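You operate a simulated robot arm through the tools that you are given. There is no shell and no other tool.

The job below is to be done with a simulated robot arm. You get a single attempt, and the scene is never put back.

JOB
Wet the white rag at the cleaner dish, wipe the white square and the red ring clean.
Fine: the square is wiped with cleaner on the rag; put the rag back; leave the other ring as it is. What is to be rubbed or washed off counts as gone when no trace of it is left.

It is judged by the outcome, as a careful person would: the job done as asked, and still so three seconds after it is handed in. It fails if anything else is knocked over, pushed out of place, dropped, spilled or broken.

ROBOT AND FRAMES
A 7-joint arm with a two-finger parallel gripper, fixed in place. Base frame: the origin is on the floor under the middle of its stand, x ahead of it, y to its left, z up. Units: m, rad, N and s.
It reaches about 1.479 m from its shoulder. Its first joint turns from -2.897 to 2.897 rad. Payload 4.4 kg.
Tool frame: the origin (TCP) lies between the finger pads and is the grasp point; the fingertips stand 0.023 m ahead of it; z points along the fingers, y is the line along which they close. Largest opening 0.094 m; finger width 0.038, thickness 0.01; the body of the gripper, 0.054 by 0.096 m, starts 0.039 m behind the TCP.
Orientation is told as [roll, pitch, yaw] about the base's x, y, z axes, in that order, counted from this pose: with the fingers straight down and closing along the base's y, the tool's x points along the base's -x, its y along +y and its z along -z.

CONTROLS
- The arm moves only by the tool jog_arm. Its argument "deltas" is a list of rows, each an object of numbers (a shift or turn left out is 0, a gripper value left out holds the last): "tx", "ty", "tz": the shift along the tool's x, y, z in m; "ax", "ay", "az": the turn, a rotation vector about the tool's x, y, z in rad; "jaw": the finger opening in m, from 0 to 0.094. In form: [{"tx": .., "ty": .., "tz": .., "ax": .., "ay": .., "az": .., "jaw": ..}, ...]. A call has 1 to 20 rows; each row shifts and turns the commanded pose from where the row before left it, along the tool's axes as they then stand. A row lasts 0.2 s, in which the tool goes at most 0.05 m and 0.15 rad; a call with a longer step from one row to the next is refused whole, and so is a gripper value outside its range. A pose out of reach is approached as far as the arm can. The call stops where the force on the tool passes 40 N (or 10 N more than at its start, if that is more) or the arm is blocked; 0.2 s more then pass. Each finger travels about 0.072 m/s and halts on what it meets, pressing with about 32 N; the grip force reading is that of the motor and also rises with nothing between the fingers. The clock runs only during rows and for 0.2 s after the last one: add rows that do not move to give the fingers time. The reply holds the time, the measured pose of the TCP, the force on the tool along the base axes, the opening and the grip force, in the units named above and with some noise, with the torque about the TCP (base axes, N m) and any sound that the robot's microphone picked up.
- Cameras (640 x 400 px; columns grow to the right, rows downward): "scene" is fixed at [0.402, -0.6543, 1.5292]; the picture's right is [0.89, -0.46, 0.00], its down [-0.19, -0.36, -0.91] and it looks along [0.42, 0.81, -0.41] (base axes); focal length 371 px, centre (320, 200). "wrist" rides on the gripper at [0.086, 0.016, -0.075] in the tool frame; the picture's right is [-0.18, 0.98, 0.00], its down [-0.58, -0.11, -0.81] and it looks along [-0.79, -0.15, 0.59] (tool axes); focal length 243 px, centre (320, 200). There is no depth. A picture from a camera that has moved, and an enlarged one, comes with that camera's place and axes in the base frame and with its lens. The place of the scene camera against the robot may be out by one fixed shift of up to 0.012 m in any direction.
- capture(camera): a new picture of that camera. The clock stands still meanwhile.
- enlarge(camera, box): a new picture of the part [left, top, right, bottom] of that camera's present view, enlarged. The clock stands still meanwhile.
- sign_off(): hands the job in; it is judged then, once.

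Nothing tells you positions but the pictures and the camera data. Unless the task says otherwise, let go and move clear before handing in.

The tools are called after ">>>" as a command line: name --argument value ..., lists and objects as JSON in quotes. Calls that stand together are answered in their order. jog_arm: Moves the arm, as the interface text tells. Its arguments: {"type":"object","properties":{"deltas":{"type":"array","items":{"type":"object","properties":{"tx":{"type":"number"},"ty":{"type":"number"},"tz":{"type":"number"},"ax":{"type":"number"},"ay":{"type":"number"},"az":{"type":"number"},"jaw":{"type":"number"}}}}},"required":["deltas"]} The other tools are called the same way: capture (camera) takes a picture; enlarge (camera, box) takes an enlarged picture of a part of a camera's view; sign_off () hands the job in.

At the start:

```text
time_s: 0.0
tool_pos: [0.4131, 0.6345, 1.063]
tcp_rot: [0.0, 0.0, -0.002]
wrist_force: [0.7, 1.1, -0.2]
wrist_torque: [0.0, 0.01, 0.01]
width: 0.0941
finger_force: 0.1
```

scene: 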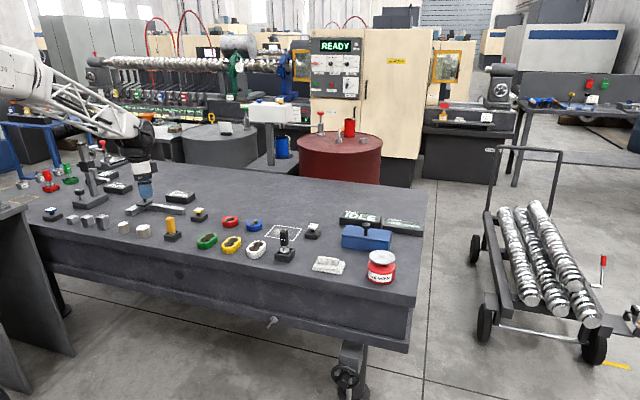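
wrist: 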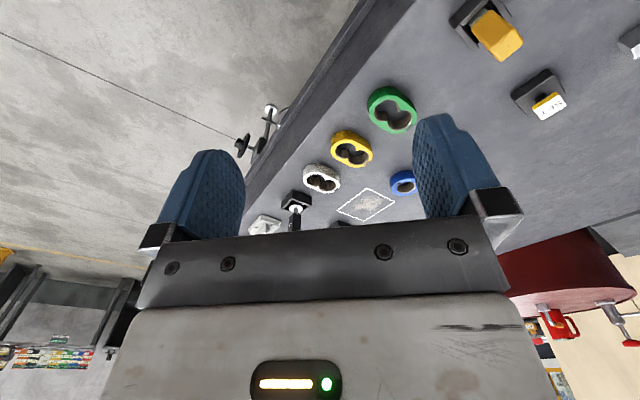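

I see a workbench with a white rag, a red cleaner dish/can, a white outlined square and coloured ring-like objects. I'll look closer before moving anything.

>>> enlarge --camera "scene" --box '[180, 190, 440, 300]'

>>> enlarge --camera "scene" --box '[300, 200, 430, 290]'

>>> enlarge --camera "scene" --box '[180, 200, 310, 270]'

>>> enlarge --camera "scene" --box '[20, 140, 220, 260]'

>>> enlarge --camera "wrist" --box '[220, 60, 460, 240]'

```text
2.46 times, centred on (310, 245) of scene
camera zoom: at [0.402, -0.6543, 1.5292], right [0.89, -0.46, 0.0], down [-0.19, -0.36, -0.91], along [0.42, 0.81, -0.41], focal length 914 px, centre (345, 89)
```

zoom: 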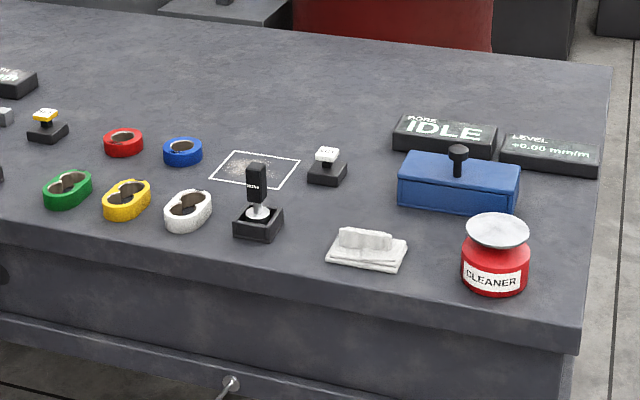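

```text
4.44 times, centred on (365, 245) of scene
camera zoom: at [0.402, -0.6543, 1.5292], right [0.89, -0.46, 0.0], down [-0.19, -0.36, -0.91], along [0.42, 0.81, -0.41], focal length 1649 px, centre (120, 0)
```

zoom: 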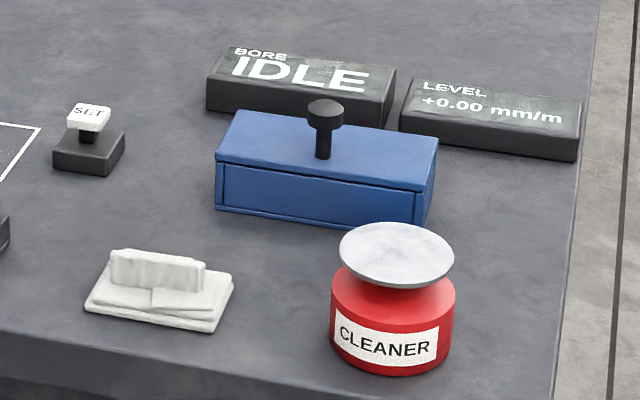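

```text
4.92 times, centred on (245, 235) of scene
camera zoom: at [0.402, -0.6543, 1.5292], right [0.89, -0.46, 0.0], down [-0.19, -0.36, -0.91], along [0.42, 0.81, -0.41], focal length 1827 px, centre (689, 28)
```

zoom: 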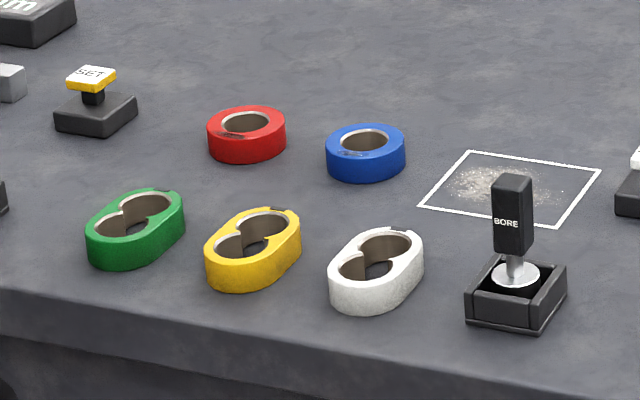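

```text
3.20 times, centred on (120, 200) of scene
camera zoom: at [0.402, -0.6543, 1.5292], right [0.89, -0.46, 0.0], down [-0.19, -0.36, -0.91], along [0.42, 0.81, -0.41], focal length 1188 px, centre (960, 200)
```

zoom: 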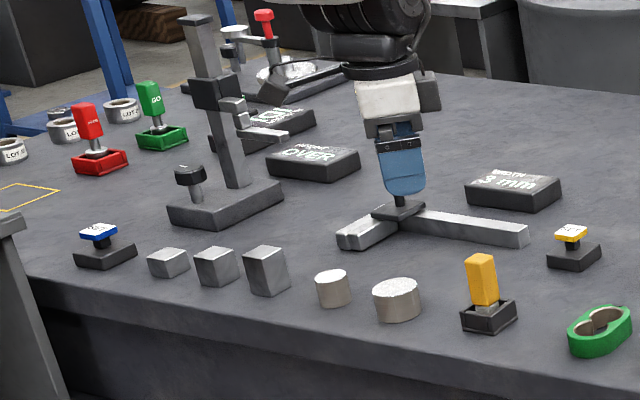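

```text
2.22 times, centred on (340, 150) of wrist
camera zoom: at [0.327, 0.6493, 1.1384], right [0.18, 0.98, 0.0], down [0.58, -0.11, 0.81], along [0.79, -0.15, -0.59], focal length 539 px, centre (276, 311)
```

zoom: 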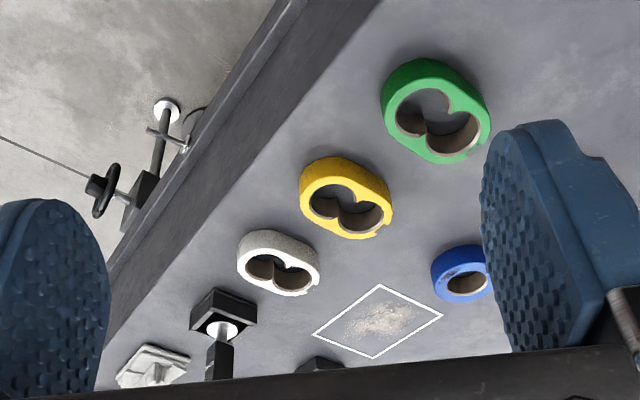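

The bench runs at about -45° to the base frame. My estimates are rag (0.96, 0.36), cleaner pump dish (1.095, 0.21), square (0.91, 0.675), red ring (0.72, 0.85) and bench top z≈0.74. I'll turn the gripper to yaw -45° at a safe height and look along the bench with the wrist camera first.

>>> jog_arm --deltas '[{"az": 0.1305}, {"az": 0.1305}, {"az": 0.1305}, {"az": 0.1305}, {"az": 0.1305}, {"az": 0.1305}, {"tx": 0.011, "ty": 0.041}, {"tx": 0.011, "ty": 0.041}, {"tx": 0.011, "ty": 0.041}, {"tx": 0.011, "ty": 0.041}, {"tx": 0.011, "ty": 0.041}, {"tx": 0.011, "ty": 0.041}, {"tx": 0.011, "ty": 0.041}, {"tx": 0.011, "ty": 0.041}, {"tx": 0.011, "ty": 0.041}, {}]'

>>> capture --camera "wrist"

>>> capture --camera "scene"

```text
time_s: 3.4
tool_pos: [0.6067, 0.9642, 1.0597]
tcp_rot: [0.001, 0.001, -0.784]
wrist_force: [0.1, -0.2, 0.1]
wrist_torque: [-0.01, 0.03, -0.01]
width: 0.094
finger_force: 0.1
```

```text
taken
camera wrist: at [0.5568, 1.0356, 1.1359], right [0.82, 0.57, 0.0], down [0.34, -0.49, 0.81], along [0.46, -0.66, -0.59], focal length 243 px, centre (320, 200)
```

wrist: 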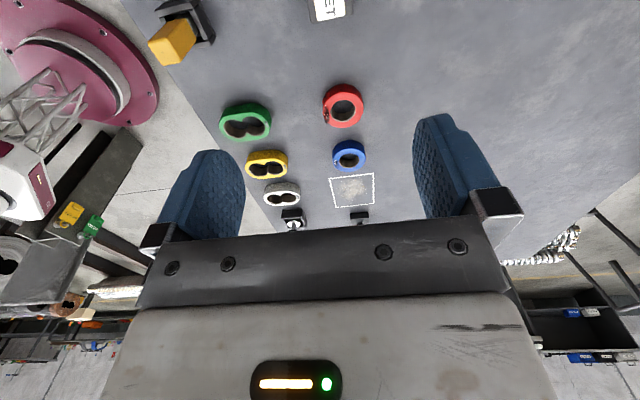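

```text
taken
```

scene: 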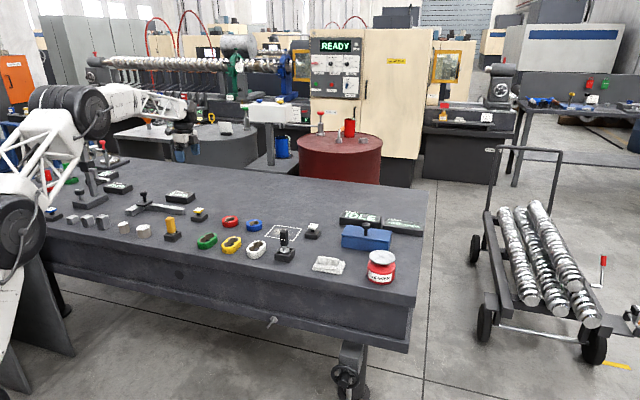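

>>> enlarge --camera "wrist" --box '[220, 70, 410, 230]'

>>> enlarge --camera "wrist" --box '[300, 75, 400, 215]'

>>> enlarge --camera "scene" --box '[215, 208, 275, 238]'

```text
2.50 times, centred on (315, 150) of wrist
camera zoom: at [0.5568, 1.0356, 1.1359], right [0.82, 0.57, 0.0], down [0.34, -0.49, 0.81], along [0.46, -0.66, -0.59], focal length 606 px, centre (332, 325)
```

zoom: 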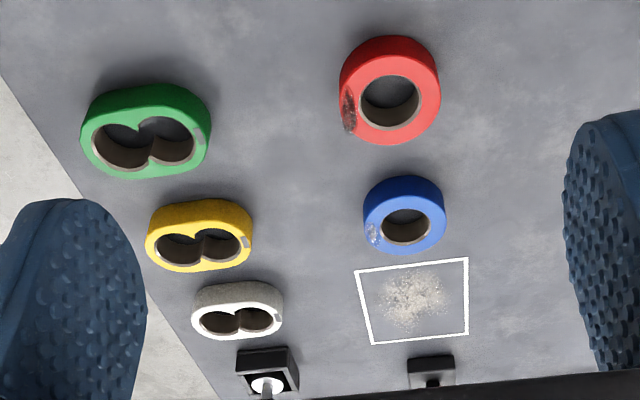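

```text
2.86 times, centred on (350, 145) of wrist
camera zoom: at [0.5568, 1.0356, 1.1359], right [0.82, 0.57, 0.0], down [0.34, -0.49, 0.81], along [0.46, -0.66, -0.59], focal length 693 px, centre (234, 357)
```

zoom: 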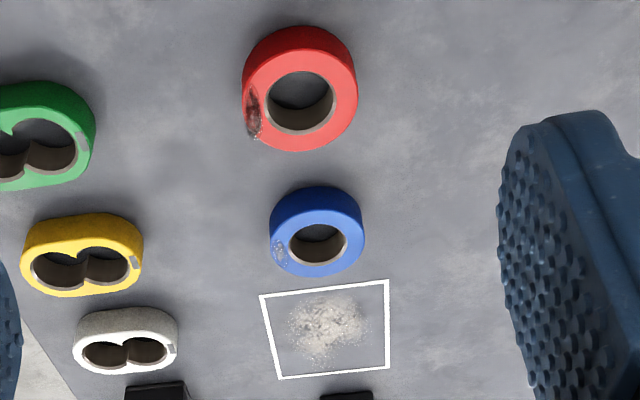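

```text
10.67 times, centred on (245, 223) of scene
camera zoom: at [0.402, -0.6543, 1.5292], right [0.89, -0.46, 0.0], down [-0.19, -0.36, -0.91], along [0.42, 0.81, -0.41], focal length 3958 px, centre (1120, -45)
```

zoom: 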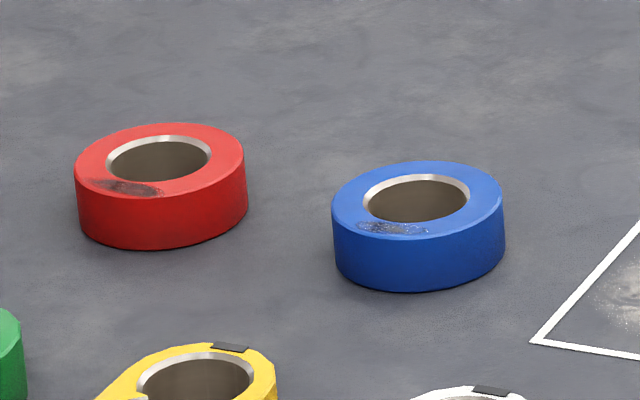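

The red ring's dark mark is on its top face toward the bench edge. The dirt in the square lies inside the outline, and the blue ring has to stay untouched. Next I move to a lookout point just before the rag.

>>> jog_arm --deltas '[{"tx": -0.0448, "ty": -0.0161}, {"tx": -0.0448, "ty": -0.0161}, {"tx": -0.0448, "ty": -0.0161}, {"tx": -0.0448, "ty": -0.0161}, {"tx": -0.0448, "ty": -0.0161}, {"tx": -0.0448, "ty": -0.0161}, {"tx": -0.0448, "ty": -0.0161}, {"tx": -0.0448, "ty": -0.0161}, {"tx": -0.0448, "ty": -0.0161}, {"tx": -0.0448, "ty": -0.0161}, {"tx": -0.0448, "ty": -0.0161}, {}, {}]'

>>> capture --camera "wrist"

>>> capture --camera "scene"

```text
time_s: 6.2
tool_pos: [0.8277, 0.4919, 1.0627]
tcp_rot: [0.001, 0.0, -0.784]
wrist_force: [-0.7, 0.4, -0.6]
wrist_torque: [-0.01, -0.02, 0.0]
width: 0.094
finger_force: 0.0
```

```text
taken
camera wrist: at [0.7788, 0.564, 1.1382], right [0.82, 0.57, 0.0], down [0.34, -0.49, 0.81], along [0.46, -0.66, -0.59], focal length 243 px, centre (320, 200)
```

wrist: 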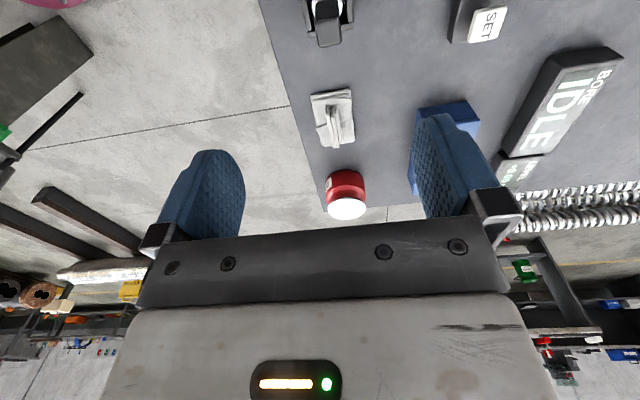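

```text
taken
```

scene: 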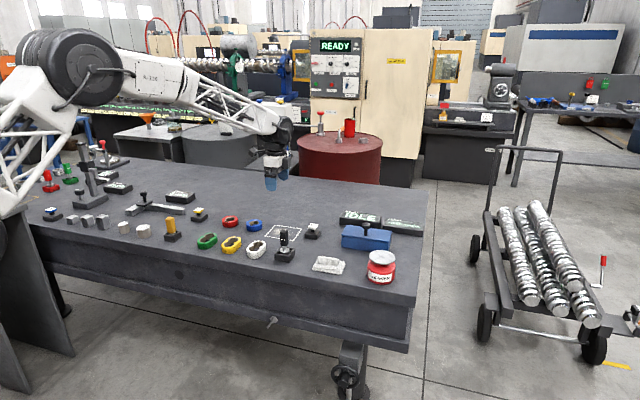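

>>> enlarge --camera "wrist" --box '[280, 70, 400, 230]'

>>> enlarge --camera "wrist" --box '[300, 80, 370, 155]'

>>> enlarge --camera "scene" --box '[305, 250, 355, 280]'

>>> enlarge --camera "scene" --box '[355, 235, 410, 290]'

```text
2.50 times, centred on (340, 150) of wrist
camera zoom: at [0.7788, 0.564, 1.1382], right [0.82, 0.57, 0.0], down [0.34, -0.49, 0.81], along [0.46, -0.66, -0.59], focal length 606 px, centre (270, 325)
```

zoom: 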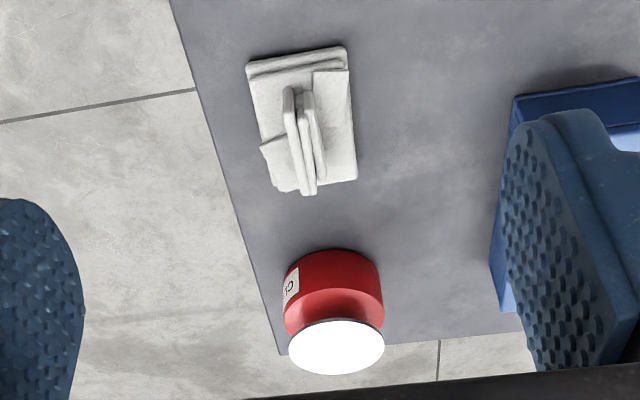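

```text
5.33 times, centred on (335, 118) of wrist
camera zoom: at [0.7788, 0.564, 1.1382], right [0.82, 0.57, 0.0], down [0.34, -0.49, 0.81], along [0.46, -0.66, -0.59], focal length 1294 px, centre (240, 640)
```

zoom: 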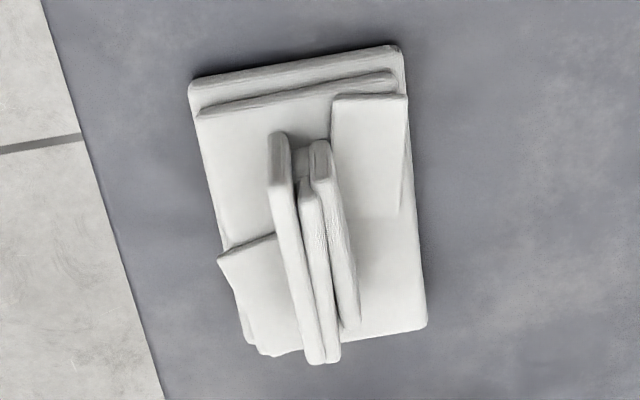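

```text
12.80 times, centred on (330, 265) of scene
camera zoom: at [0.402, -0.6543, 1.5292], right [0.89, -0.46, 0.0], down [-0.19, -0.36, -0.91], along [0.42, 0.81, -0.41], focal length 4750 px, centre (192, -632)
```

zoom: 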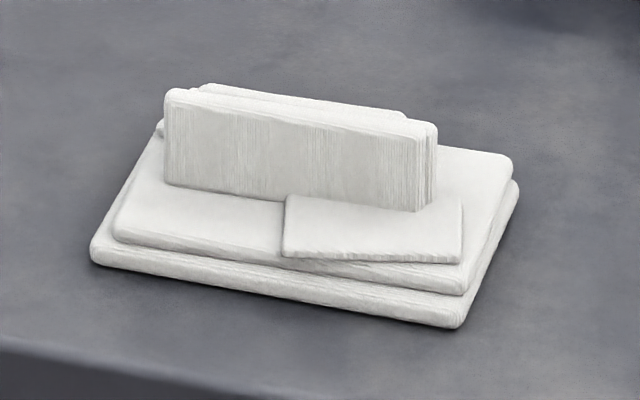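

```text
7.27 times, centred on (382, 262) of scene
camera zoom: at [0.402, -0.6543, 1.5292], right [0.89, -0.46, 0.0], down [-0.19, -0.36, -0.91], along [0.42, 0.81, -0.41], focal length 2699 px, centre (-134, -254)
```

zoom: 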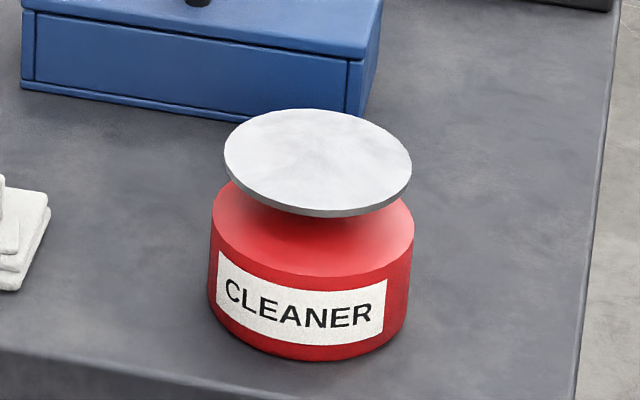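

From the wrist view, in bench coordinates (a along the edge, b inward), the rag ridge centre is a≈0.430, b≈0.923, aligned with the tool and about 22 mm thick. The dish is at a≈0.619, b≈0.924, z≈0.824. I'll move above the ridge with the jaws partly closed and come down partway.

>>> jog_arm --deltas '[{"tx": -0.0385, "ty": -0.002, "jaw": 0.056}, {"tx": -0.0385, "ty": -0.002}, {"tx": -0.0385, "ty": -0.002}, {"tx": -0.0385, "ty": -0.002}, {"tx": -0.0385, "ty": -0.002}, {"tz": 0.038}, {"tz": 0.038}, {"tz": 0.038}, {"tz": 0.038}, {"tz": 0.038}, {"tz": 0.038}, {}, {}]'

>>> capture --camera "wrist"

>>> enlarge --camera "scene" --box '[290, 210, 410, 285]'

```text
time_s: 9.0
tool_pos: [0.9562, 0.3484, 0.8335]
tcp_rot: [0.0, -0.001, -0.783]
wrist_force: [-0.1, -0.2, 0.1]
wrist_torque: [0.02, 0.01, 0.01]
width: 0.0557
finger_force: 0.2
```

```text
taken
camera wrist: at [0.9075, 0.42, 0.9105], right [0.82, 0.57, 0.0], down [0.33, -0.49, 0.81], along [0.46, -0.66, -0.59], focal length 243 px, centre (320, 200)
```

wrist: 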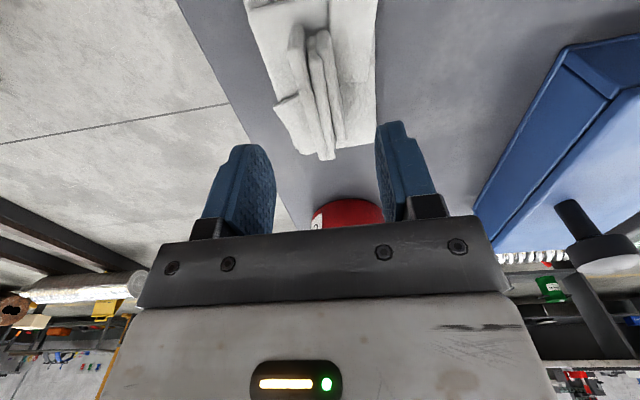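

```text
5.33 times, centred on (350, 248) of scene
camera zoom: at [0.402, -0.6543, 1.5292], right [0.89, -0.46, 0.0], down [-0.19, -0.36, -0.91], along [0.42, 0.81, -0.41], focal length 1979 px, centre (160, -53)
```

zoom: 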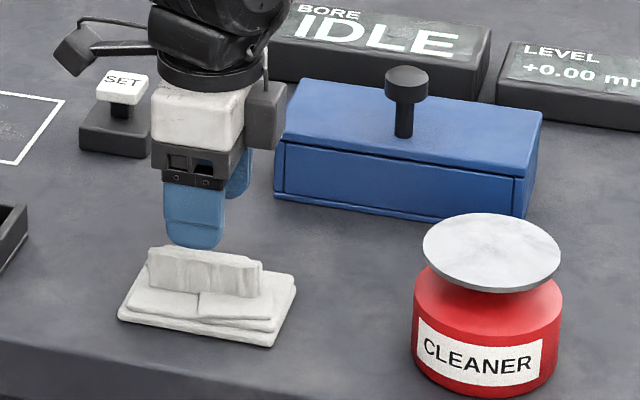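

The ridge sits centred between the fingers. I descend gently until the tips are just above the pad, then close.

>>> jog_arm --deltas '[{"tz": 0.012}, {"tz": 0.012}, {"tz": 0.012}, {"tz": 0.006}, {"tz": 0.004}, {}]'

>>> enlarge --camera "scene" --box '[300, 230, 360, 285]'

>>> capture --camera "wrist"

```text
time_s: 10.4
tool_pos: [0.9554, 0.3487, 0.7874]
tcp_rot: [0.001, 0.001, -0.785]
wrist_force: [-0.2, 0.7, -0.1]
wrist_torque: [0.03, -0.01, 0.0]
width: 0.0561
finger_force: 0.1
```

```text
7.27 times, centred on (330, 258) of scene
camera zoom: at [0.402, -0.6543, 1.5292], right [0.89, -0.46, 0.0], down [-0.19, -0.36, -0.91], along [0.42, 0.81, -0.41], focal length 2699 px, centre (247, -218)
```

zoom: 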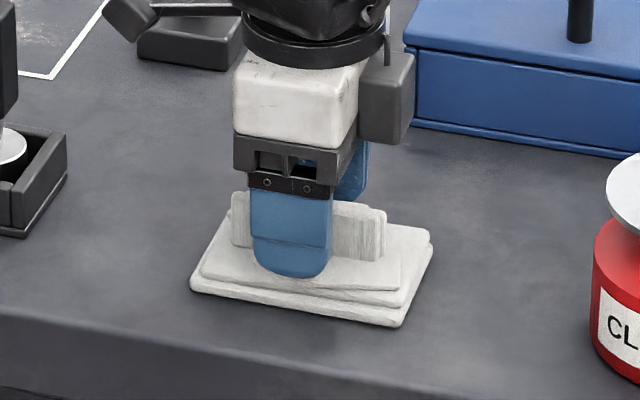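

```text
taken
camera wrist: at [0.9069, 0.4209, 0.8629], right [0.82, 0.57, 0.0], down [0.34, -0.49, 0.81], along [0.46, -0.66, -0.59], focal length 243 px, centre (320, 200)
```

wrist: 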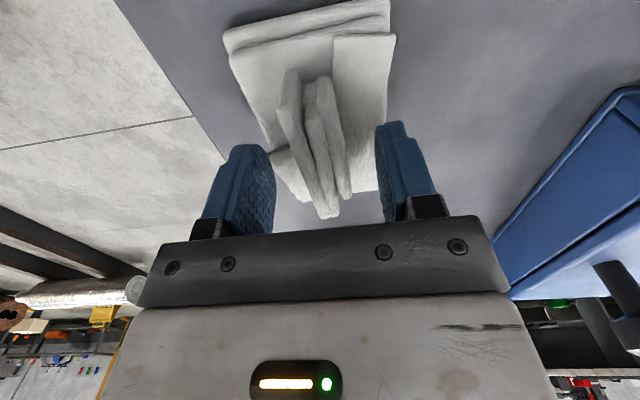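

Fingers straddle the ridge without touching the pad. Closing now.

>>> jog_arm --deltas '[{"jaw": 0.03}, {"jaw": 0.01}, {"jaw": 0.0}, {}, {}]'

>>> enlarge --camera "scene" --box '[300, 230, 360, 285]'

>>> capture --camera "wrist"

```text
time_s: 11.6
tool_pos: [0.9566, 0.3483, 0.7877]
tcp_rot: [0.002, -0.002, -0.785]
wrist_force: [-1.2, -1.1, 2.0]
wrist_torque: [0.01, 0.04, -0.04]
width: 0.0193
finger_force: 31.6
```

```text
7.27 times, centred on (330, 258) of scene
camera zoom: at [0.402, -0.6543, 1.5292], right [0.89, -0.46, 0.0], down [-0.19, -0.36, -0.91], along [0.42, 0.81, -0.41], focal length 2699 px, centre (247, -218)
```

zoom: 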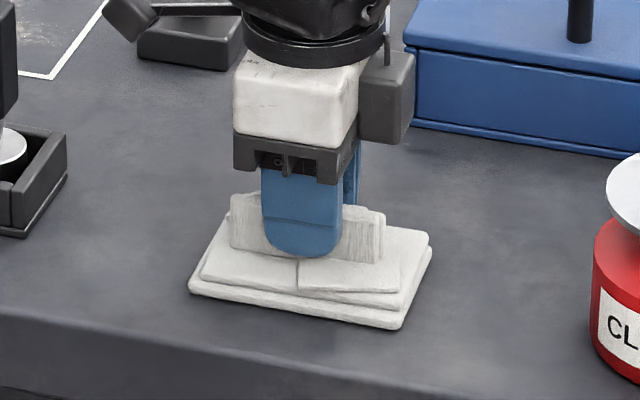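

```text
taken
camera wrist: at [0.9069, 0.4209, 0.8632], right [0.82, 0.57, 0.0], down [0.33, -0.49, 0.81], along [0.46, -0.66, -0.59], focal length 243 px, centre (320, 200)
```

wrist: 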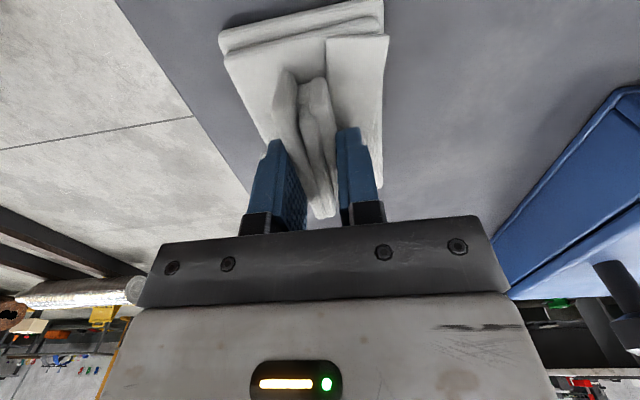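

The rag is gripped (19 mm, 31.6 N). The return pose for it is TCP (0.9566, 0.3483, 0.7877). Lifting to check the hold.

>>> jog_arm --deltas '[{"tz": -0.01}, {"tz": -0.03}, {"tz": -0.04}, {"tz": -0.04}, {"tz": -0.03}, {}, {}]'

>>> capture --camera "wrist"

>>> enlarge --camera "scene" --box '[290, 190, 410, 285]'

```text
time_s: 13.2
tool_pos: [0.9582, 0.3483, 0.9375]
tcp_rot: [0.0, 0.001, -0.783]
wrist_force: [-0.6, -0.2, -0.8]
wrist_torque: [-0.02, -0.02, -0.01]
width: 0.0194
finger_force: 31.9
```

```text
taken
camera wrist: at [0.9092, 0.4212, 1.0125], right [0.82, 0.57, 0.0], down [0.34, -0.49, 0.81], along [0.46, -0.66, -0.59], focal length 243 px, centre (320, 200)
```

wrist: 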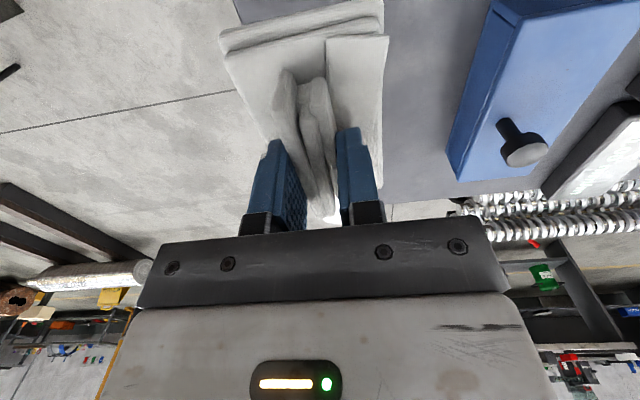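

```text
4.21 times, centred on (350, 238) of scene
camera zoom: at [0.402, -0.6543, 1.5292], right [0.89, -0.46, 0.0], down [-0.19, -0.36, -0.91], along [0.42, 0.81, -0.41], focal length 1562 px, centre (194, 42)
```

zoom: 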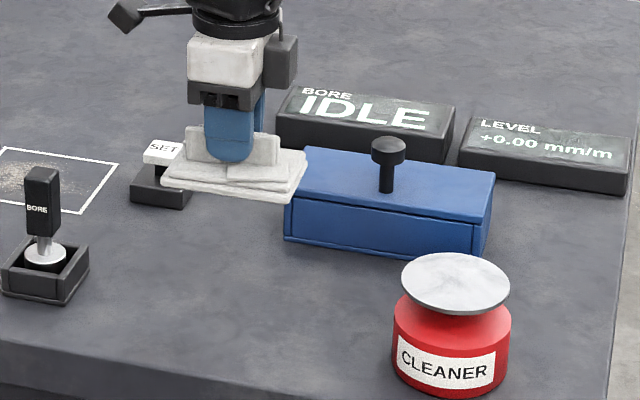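

The rag is firmly held and level. Now I move over the pump dish.

>>> jog_arm --deltas '[{"tx": -0.0374}, {"tx": -0.0374}, {"tx": -0.0374}, {"tx": -0.0374}, {"tx": -0.0374}, {}, {}]'

>>> capture --camera "wrist"

>>> enlarge --camera "scene" --box '[320, 190, 440, 290]'

```text
time_s: 14.8
tool_pos: [1.0882, 0.2171, 0.9364]
tcp_rot: [0.001, -0.001, -0.786]
wrist_force: [-0.7, -0.8, -1.0]
wrist_torque: [0.03, -0.01, 0.0]
width: 0.0196
finger_force: 32.1
```

```text
taken
camera wrist: at [1.0394, 0.288, 1.0123], right [0.82, 0.57, 0.0], down [0.34, -0.49, 0.81], along [0.46, -0.66, -0.59], focal length 243 px, centre (320, 200)
```

wrist: 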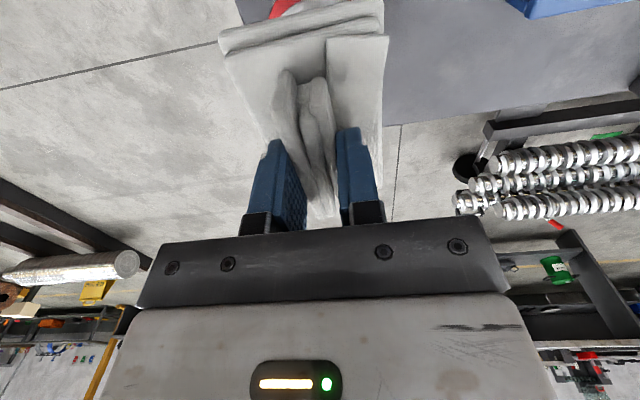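

```text
4.00 times, centred on (380, 240) of scene
camera zoom: at [0.402, -0.6543, 1.5292], right [0.89, -0.46, 0.0], down [-0.19, -0.36, -0.91], along [0.42, 0.81, -0.41], focal length 1484 px, centre (80, 40)
```

zoom: 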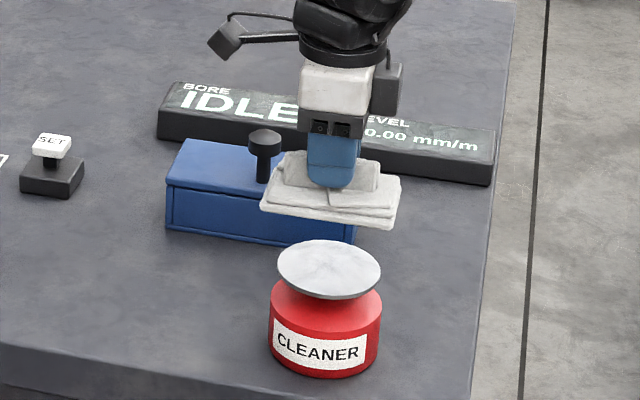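

Rag is centred above the dish. Lowering slowly until it presses the pump dish.

>>> jog_arm --deltas '[{"tz": 0.02}, {"tz": 0.02}, {"tz": 0.014}, {"tz": 0.006}, {"tz": 0.004}, {}]'

>>> enlarge --camera "scene" --box '[340, 210, 420, 290]'

```text
time_s: 16.2
tool_pos: [1.0915, 0.2168, 0.8741]
tcp_rot: [0.001, -0.001, -0.783]
wrist_force: [0.0, 0.0, -1.2]
wrist_torque: [-0.01, -0.01, 0.01]
width: 0.0193
finger_force: 31.7
```

```text
5.00 times, centred on (380, 250) of scene
camera zoom: at [0.402, -0.6543, 1.5292], right [0.89, -0.46, 0.0], down [-0.19, -0.36, -0.91], along [0.42, 0.81, -0.41], focal length 1856 px, centre (20, -50)
```

zoom: 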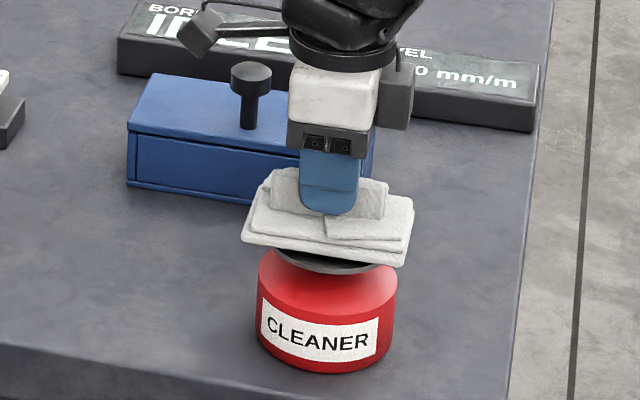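

It is just about at the dish. Pressing further in small steps, watching force and sound.

>>> jog_arm --deltas '[{"tz": 0.003}, {"tz": 0.003}, {"tz": 0.002}, {}]'

>>> enlarge --camera "scene" --box '[340, 210, 420, 290]'

```text
time_s: 17.2
tool_pos: [1.0892, 0.2181, 0.8654]
tcp_rot: [0.001, -0.001, -0.784]
wrist_force: [-0.6, -0.9, 0.8]
wrist_torque: [-0.02, 0.0, -0.05]
width: 0.0193
finger_force: 31.5
```

```text
5.00 times, centred on (380, 250) of scene
camera zoom: at [0.402, -0.6543, 1.5292], right [0.89, -0.46, 0.0], down [-0.19, -0.36, -0.91], along [0.42, 0.81, -0.41], focal length 1856 px, centre (20, -50)
```

zoom: 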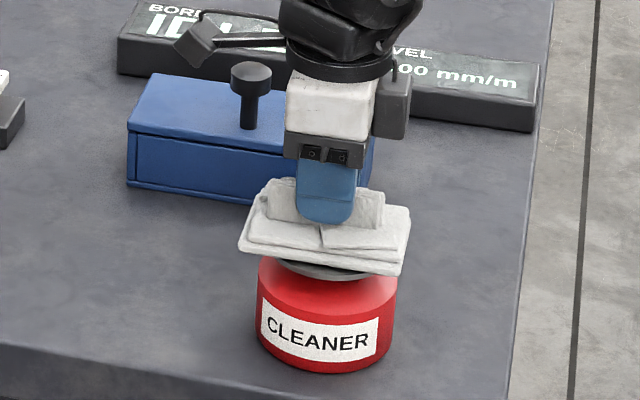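

Light contact now (about 2 N). Pressing on a little more.

>>> jog_arm --deltas '[{"tz": 0.003}, {"tz": 0.003}, {}]'

>>> enlarge --camera "scene" --box '[340, 210, 420, 290]'

```text
time_s: 18.0
tool_pos: [1.0902, 0.2185, 0.8596]
tcp_rot: [0.0, 0.002, -0.784]
wrist_force: [-1.2, 1.3, 2.6]
wrist_torque: [0.02, 0.02, 0.01]
width: 0.0196
finger_force: 31.9
```

```text
5.00 times, centred on (380, 250) of scene
camera zoom: at [0.402, -0.6543, 1.5292], right [0.89, -0.46, 0.0], down [-0.19, -0.36, -0.91], along [0.42, 0.81, -0.41], focal length 1856 px, centre (20, -50)
```

zoom: 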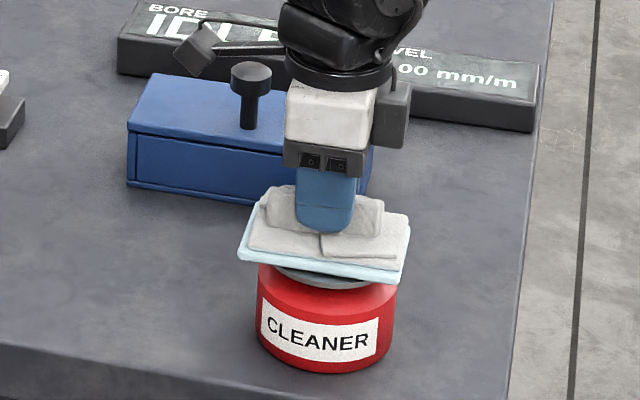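

The rag's lower layer has turned bluish, so it has taken up cleaner. I lift straight off and check the can and rag.

>>> jog_arm --deltas '[{"tz": -0.006}, {"tz": -0.01}, {"tz": -0.03}, {"tz": -0.04}, {"tz": -0.04}, {}, {}]'

>>> enlarge --camera "scene" --box '[330, 170, 440, 290]'

>>> capture --camera "wrist"

```text
time_s: 19.6
tool_pos: [1.0882, 0.2153, 0.9878]
tcp_rot: [0.001, 0.0, -0.783]
wrist_force: [0.8, 0.1, -0.7]
wrist_torque: [0.01, 0.0, 0.0]
width: 0.0194
finger_force: 32.2
```

```text
3.33 times, centred on (385, 230) of scene
camera zoom: at [0.402, -0.6543, 1.5292], right [0.89, -0.46, 0.0], down [-0.19, -0.36, -0.91], along [0.42, 0.81, -0.41], focal length 1237 px, centre (103, 100)
```

zoom: 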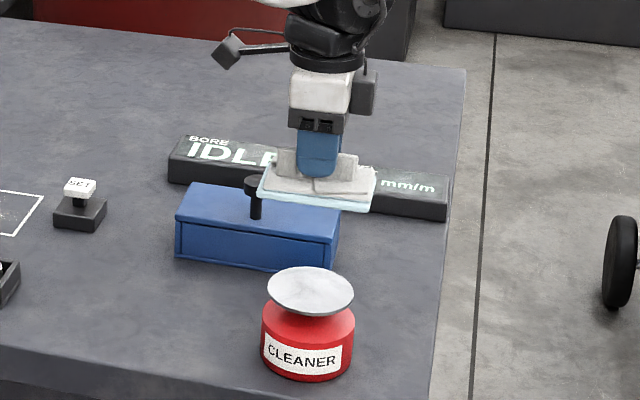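

```text
taken
camera wrist: at [1.0393, 0.2872, 1.0636], right [0.82, 0.57, 0.0], down [0.34, -0.49, 0.81], along [0.46, -0.66, -0.59], focal length 243 px, centre (320, 200)
```

wrist: 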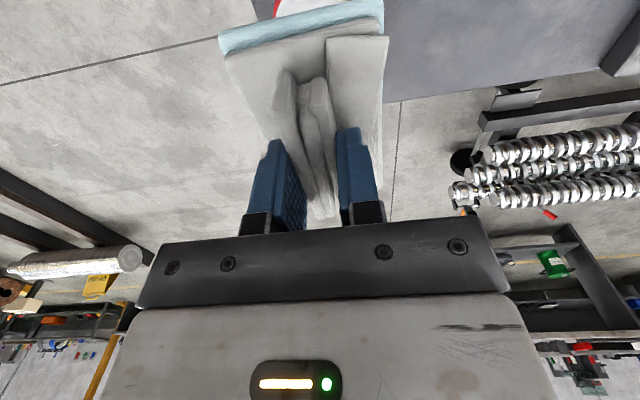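

The rag is wet and the can is undisturbed. Next I carry the rag high over to the white square (a≈0.166, b≈1.117).

>>> jog_arm --deltas '[{"tx": 0.0376, "ty": 0.01625}, {"tx": 0.0376, "ty": 0.01625}, {"tx": 0.0376, "ty": 0.01625}, {"tx": 0.0376, "ty": 0.01625}, {"tx": 0.0376, "ty": 0.01625}, {"tx": 0.0376, "ty": 0.01625}, {"tx": 0.0376, "ty": 0.01625}, {"tx": 0.0376, "ty": 0.01625}, {"tx": 0.0376, "ty": 0.01625}, {"tx": 0.0376, "ty": 0.01625}, {"tx": 0.0376, "ty": 0.01625}, {"tx": 0.0376, "ty": 0.01625}, {}, {}, {}]'

>>> enlarge --camera "scene" --box '[210, 150, 350, 270]'

>>> capture --camera "wrist"

```text
time_s: 22.8
tool_pos: [0.908, 0.6725, 0.9862]
tcp_rot: [-0.001, 0.001, -0.783]
wrist_force: [0.1, 0.1, -1.3]
wrist_torque: [-0.02, 0.03, 0.01]
width: 0.0194
finger_force: 32.0
```

```text
3.33 times, centred on (280, 210) of scene
camera zoom: at [0.402, -0.6543, 1.5292], right [0.89, -0.46, 0.0], down [-0.19, -0.36, -0.91], along [0.42, 0.81, -0.41], focal length 1237 px, centre (453, 167)
```

zoom: 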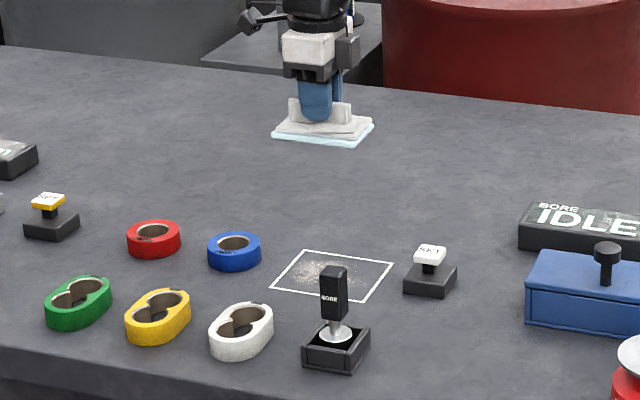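

```text
taken
camera wrist: at [0.8585, 0.7451, 1.0623], right [0.82, 0.57, 0.0], down [0.34, -0.49, 0.81], along [0.46, -0.66, -0.59], focal length 243 px, centre (320, 200)
```

wrist: 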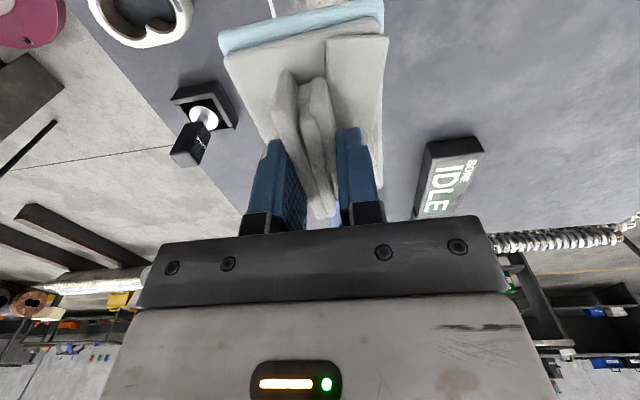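

Aligned above the square. Descending to just above the surface.

>>> jog_arm --deltas '[{"tz": 0.037}, {"tz": 0.037}, {"tz": 0.037}, {"tz": 0.037}, {"tz": 0.03}, {"tz": 0.01}, {}, {}]'

>>> enlarge --camera "scene" --box '[240, 190, 340, 270]'

>>> capture --camera "wrist"

```text
time_s: 24.6
tool_pos: [0.9067, 0.6727, 0.7982]
tcp_rot: [0.001, 0.0, -0.782]
wrist_force: [0.4, -0.4, -0.4]
wrist_torque: [-0.03, 0.01, 0.02]
width: 0.0195
finger_force: 31.8
```

```text
5.00 times, centred on (290, 230) of scene
camera zoom: at [0.402, -0.6543, 1.5292], right [0.89, -0.46, 0.0], down [-0.19, -0.36, -0.91], along [0.42, 0.81, -0.41], focal length 1856 px, centre (470, 50)
```

zoom: 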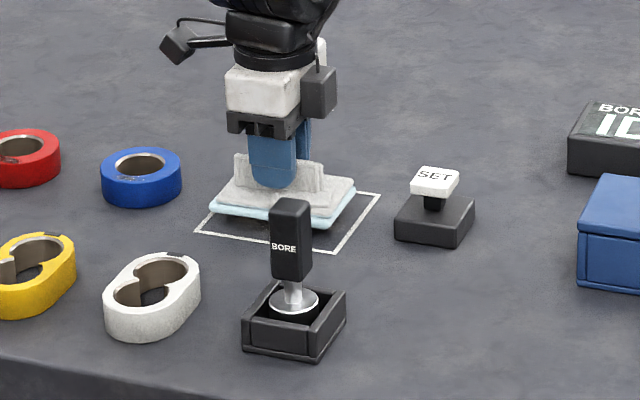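

```text
taken
camera wrist: at [0.8575, 0.7439, 0.8744], right [0.82, 0.57, 0.0], down [0.34, -0.49, 0.81], along [0.46, -0.66, -0.59], focal length 243 px, centre (320, 200)
```

wrist: 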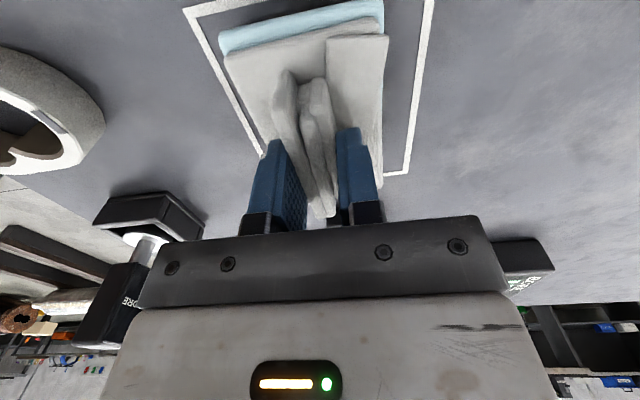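

The wrist view confirms the rag lies within the square outline. I lower to contact with light pressure.

>>> jog_arm --deltas '[{"tz": 0.005}, {"tz": 0.004}, {"tz": 0.002}, {"tz": 0.001}, {}]'

```text
time_s: 25.8
tool_pos: [0.9069, 0.6726, 0.7873]
tcp_rot: [0.001, 0.0, -0.785]
wrist_force: [-0.4, -2.1, 5.0]
wrist_torque: [-0.04, 0.06, -0.03]
width: 0.0193
finger_force: 32.5
```

Contact with about 6 N. Now I rub back and forth across the square.

>>> jog_arm --deltas '[{"ty": 0.012}, {"ty": 0.012}, {"ty": -0.012}, {"ty": -0.012}, {"ty": -0.012}, {"ty": -0.012}, {"ty": 0.012}, {"ty": 0.012}, {"ty": 0.012}, {"ty": 0.012}, {"ty": -0.012}, {"ty": -0.012}, {}]'

>>> enlarge --camera "scene" --box '[240, 190, 340, 270]'

```text
time_s: 28.6
tool_pos: [0.9074, 0.6728, 0.7873]
tcp_rot: [0.002, 0.0, -0.784]
wrist_force: [4.2, 5.4, 16.2]
wrist_torque: [0.08, -0.06, 0.05]
width: 0.0196
finger_force: 32.2
```

```text
5.00 times, centred on (290, 230) of scene
camera zoom: at [0.402, -0.6543, 1.5292], right [0.89, -0.46, 0.0], down [-0.19, -0.36, -0.91], along [0.42, 0.81, -0.41], focal length 1856 px, centre (470, 50)
```

zoom: 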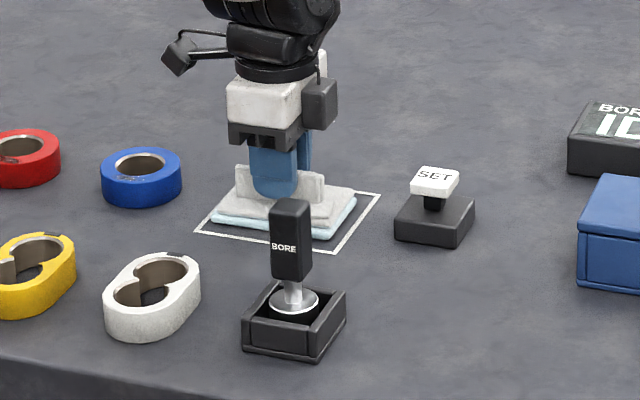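

Force is moderate. I add some strokes offset a few millimetres along the edge direction to cover the margins, then lift to inspect.

>>> jog_arm --deltas '[{"tz": -0.001, "tx": 0.008}, {"ty": 0.012}, {"ty": 0.01}, {"ty": -0.011}, {"ty": -0.011}, {"ty": -0.011}, {"ty": -0.011}, {"tx": -0.008}, {"tx": -0.008}, {"ty": 0.011}, {"ty": 0.011}, {"ty": 0.011}, {"ty": 0.011}, {"ty": -0.011}, {"ty": -0.011}, {"tx": 0.008}, {"tz": -0.005}, {"tz": -0.03}, {"tz": -0.04}, {}]'

>>> enlarge --camera "scene" --box '[240, 190, 340, 270]'

```text
time_s: 32.8
tool_pos: [0.9067, 0.6723, 0.8635]
tcp_rot: [0.0, 0.0, -0.782]
wrist_force: [-0.4, 0.2, -1.2]
wrist_torque: [-0.02, -0.01, -0.01]
width: 0.0193
finger_force: 32.1
```

```text
5.00 times, centred on (290, 230) of scene
camera zoom: at [0.402, -0.6543, 1.5292], right [0.89, -0.46, 0.0], down [-0.19, -0.36, -0.91], along [0.42, 0.81, -0.41], focal length 1856 px, centre (470, 50)
```

zoom: 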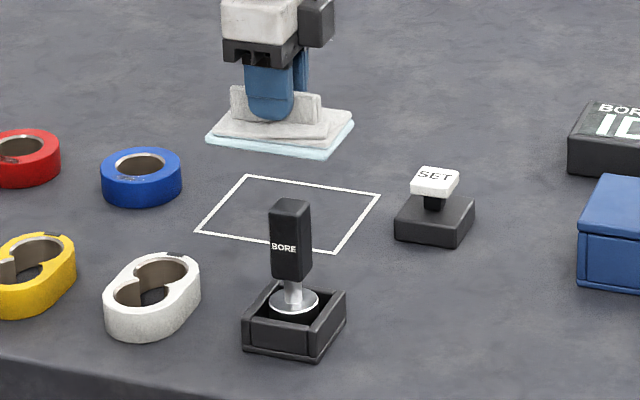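

The square looks clean from the scene camera, though part of it is behind the BORE plug. I'll raise the rag, route around the blue ring, and view both the ring and the square from a lookout point at the left.

>>> jog_arm --deltas '[{"tz": -0.0372}, {"tz": -0.0372}, {"tz": -0.0372}, {"ty": 0.0475}, {"ty": 0.0475}, {"tx": 0.0462}, {"tx": 0.0462}, {"tx": 0.0462}, {"tx": 0.0462}, {"tx": 0.0462}, {"tx": 0.0462}, {"tx": 0.0462}, {"tx": 0.0462}, {"tx": 0.0462}, {}, {}]'

>>> capture --camera "wrist"

>>> capture --camera "scene"

```text
time_s: 36.2
tool_pos: [0.6786, 1.0374, 0.9728]
tcp_rot: [0.0, 0.001, -0.784]
wrist_force: [0.5, -0.3, -0.5]
wrist_torque: [-0.03, -0.01, 0.0]
width: 0.0195
finger_force: 31.7
```

```text
taken
camera wrist: at [0.6296, 1.1097, 1.0484], right [0.82, 0.57, 0.0], down [0.34, -0.49, 0.81], along [0.46, -0.66, -0.59], focal length 243 px, centre (320, 200)
```

wrist: 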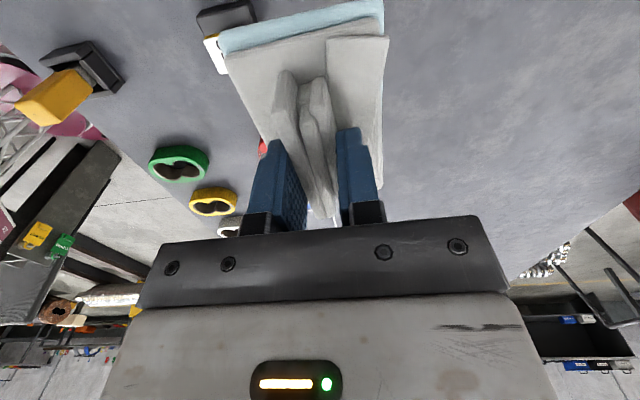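

```text
taken
```

scene: 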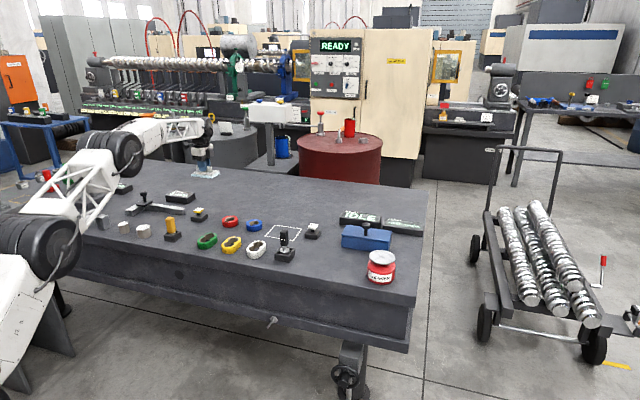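

Now shift toward the bench edge at this height so the ring and square become visible past the rag.

>>> jog_arm --deltas '[{"ty": -0.042}, {"ty": -0.042}, {"ty": -0.042}, {"ty": -0.042}, {"ty": -0.042}, {"ty": -0.042}, {}, {}]'

>>> capture --camera "wrist"

>>> enlarge --camera "wrist" --box '[380, 60, 520, 220]'

```text
time_s: 38.0
tool_pos: [0.5056, 0.8563, 0.9748]
tcp_rot: [0.001, 0.0, -0.783]
wrist_force: [-0.3, 0.2, -1.4]
wrist_torque: [-0.01, 0.03, -0.01]
width: 0.0195
finger_force: 31.9
```

```text
taken
camera wrist: at [0.457, 0.9284, 1.0497], right [0.82, 0.57, 0.0], down [0.34, -0.49, 0.81], along [0.46, -0.66, -0.59], focal length 243 px, centre (320, 200)
```

wrist: 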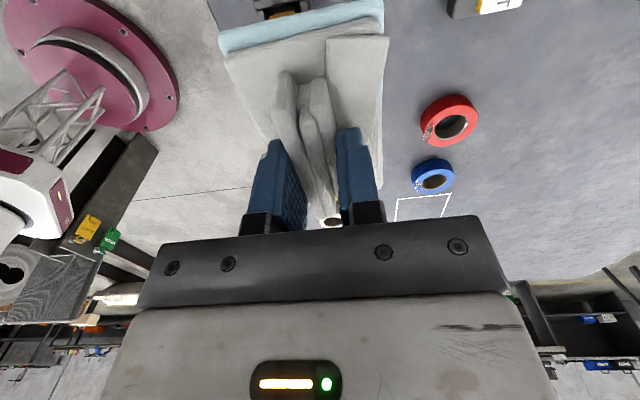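

```text
2.50 times, centred on (450, 140) of wrist
camera zoom: at [0.457, 0.9284, 1.0497], right [0.82, 0.57, 0.0], down [0.34, -0.49, 0.81], along [0.46, -0.66, -0.59], focal length 606 px, centre (-5, 350)
```

zoom: 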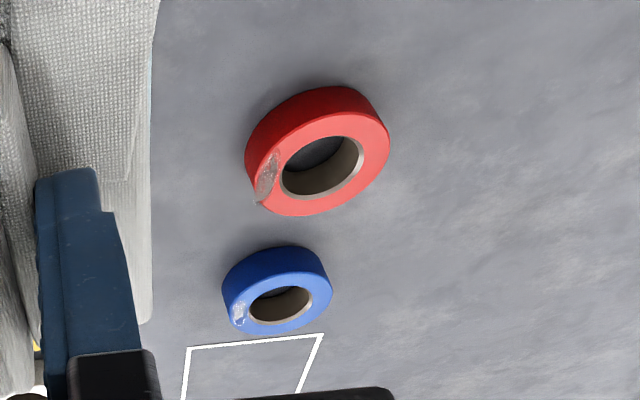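

The visible part of the square is clean. The red ring centre measures a≈-0.091, b≈1.1195, top z≈0.766, with the mark around a≈-0.087, b≈1.091. I'll bring the rag over it and lower partway.

>>> jog_arm --deltas '[{"tx": -0.0393}, {"tx": -0.0393}, {"tx": -0.0393}, {"tx": -0.0393}, {"ty": 0.047}, {"ty": 0.047}, {"ty": 0.047}, {"tz": 0.04}, {"tz": 0.04}, {"tz": 0.04}, {"tz": 0.025}, {}, {}]'

>>> enlarge --camera "scene" --box '[190, 180, 290, 260]'

>>> capture --camera "wrist"

```text
time_s: 40.8
tool_pos: [0.7127, 0.8439, 0.8294]
tcp_rot: [0.0, 0.001, -0.784]
wrist_force: [-0.2, -0.3, -1.0]
wrist_torque: [-0.01, 0.04, 0.0]
width: 0.0193
finger_force: 32.0
```

```text
5.00 times, centred on (240, 220) of scene
camera zoom: at [0.402, -0.6543, 1.5292], right [0.89, -0.46, 0.0], down [-0.19, -0.36, -0.91], along [0.42, 0.81, -0.41], focal length 1856 px, centre (720, 100)
```

zoom: 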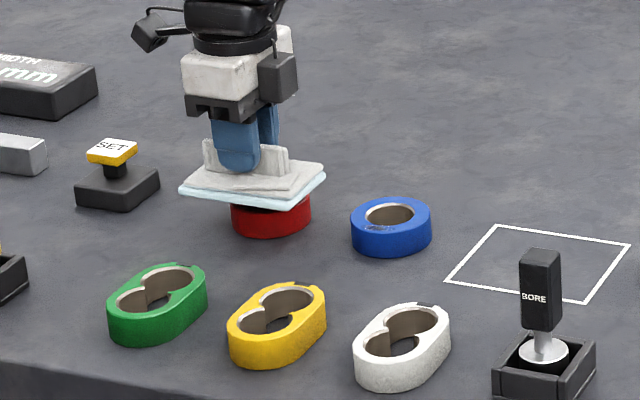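

```text
taken
camera wrist: at [0.6625, 0.9158, 0.906], right [0.82, 0.57, 0.0], down [0.34, -0.49, 0.81], along [0.46, -0.66, -0.59], focal length 243 px, centre (320, 200)
```

wrist: 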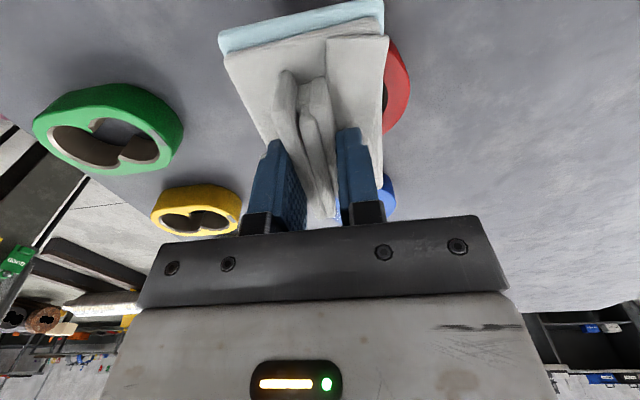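

Rag overlaps the marked side of the red ring and stays clear of the blue one. I lower gently to light contact.

>>> jog_arm --deltas '[{"tz": 0.006}, {"tz": 0.004}, {"tz": 0.002}, {"tz": 0.001}, {}]'

```text
time_s: 42.0
tool_pos: [0.7112, 0.8448, 0.8162]
tcp_rot: [0.0, 0.0, -0.784]
wrist_force: [-0.2, -0.2, -1.1]
wrist_torque: [0.0, 0.01, -0.01]
width: 0.0194
finger_force: 31.7
```

>>> jog_arm --deltas '[{"tz": 0.001}, {"tz": 0.001}, {}]'

```text
time_s: 42.8
tool_pos: [0.7122, 0.8443, 0.8151]
tcp_rot: [0.001, -0.001, -0.783]
wrist_force: [-0.3, -0.9, -0.6]
wrist_torque: [0.0, -0.01, 0.02]
width: 0.0192
finger_force: 31.9
```

No contact yet. Continuing millimetre by millimetre.

>>> jog_arm --deltas '[{"tz": 0.001}, {"tz": 0.001}, {}]'

>>> enlarge --camera "scene" --box '[205, 195, 275, 245]'

```text
time_s: 43.6
tool_pos: [0.7133, 0.8437, 0.8134]
tcp_rot: [0.002, 0.0, -0.785]
wrist_force: [-2.7, 1.6, 7.4]
wrist_torque: [-0.01, 0.08, 0.01]
width: 0.0196
finger_force: 32.2
```

```text
8.00 times, centred on (240, 220) of scene
camera zoom: at [0.402, -0.6543, 1.5292], right [0.89, -0.46, 0.0], down [-0.19, -0.36, -0.91], along [0.42, 0.81, -0.41], focal length 2969 px, centre (960, 40)
```

zoom: 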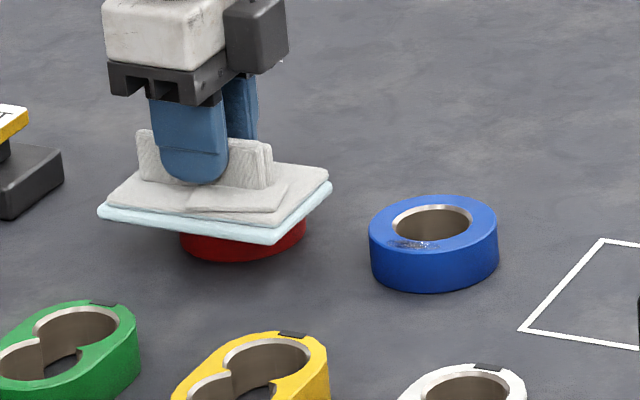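

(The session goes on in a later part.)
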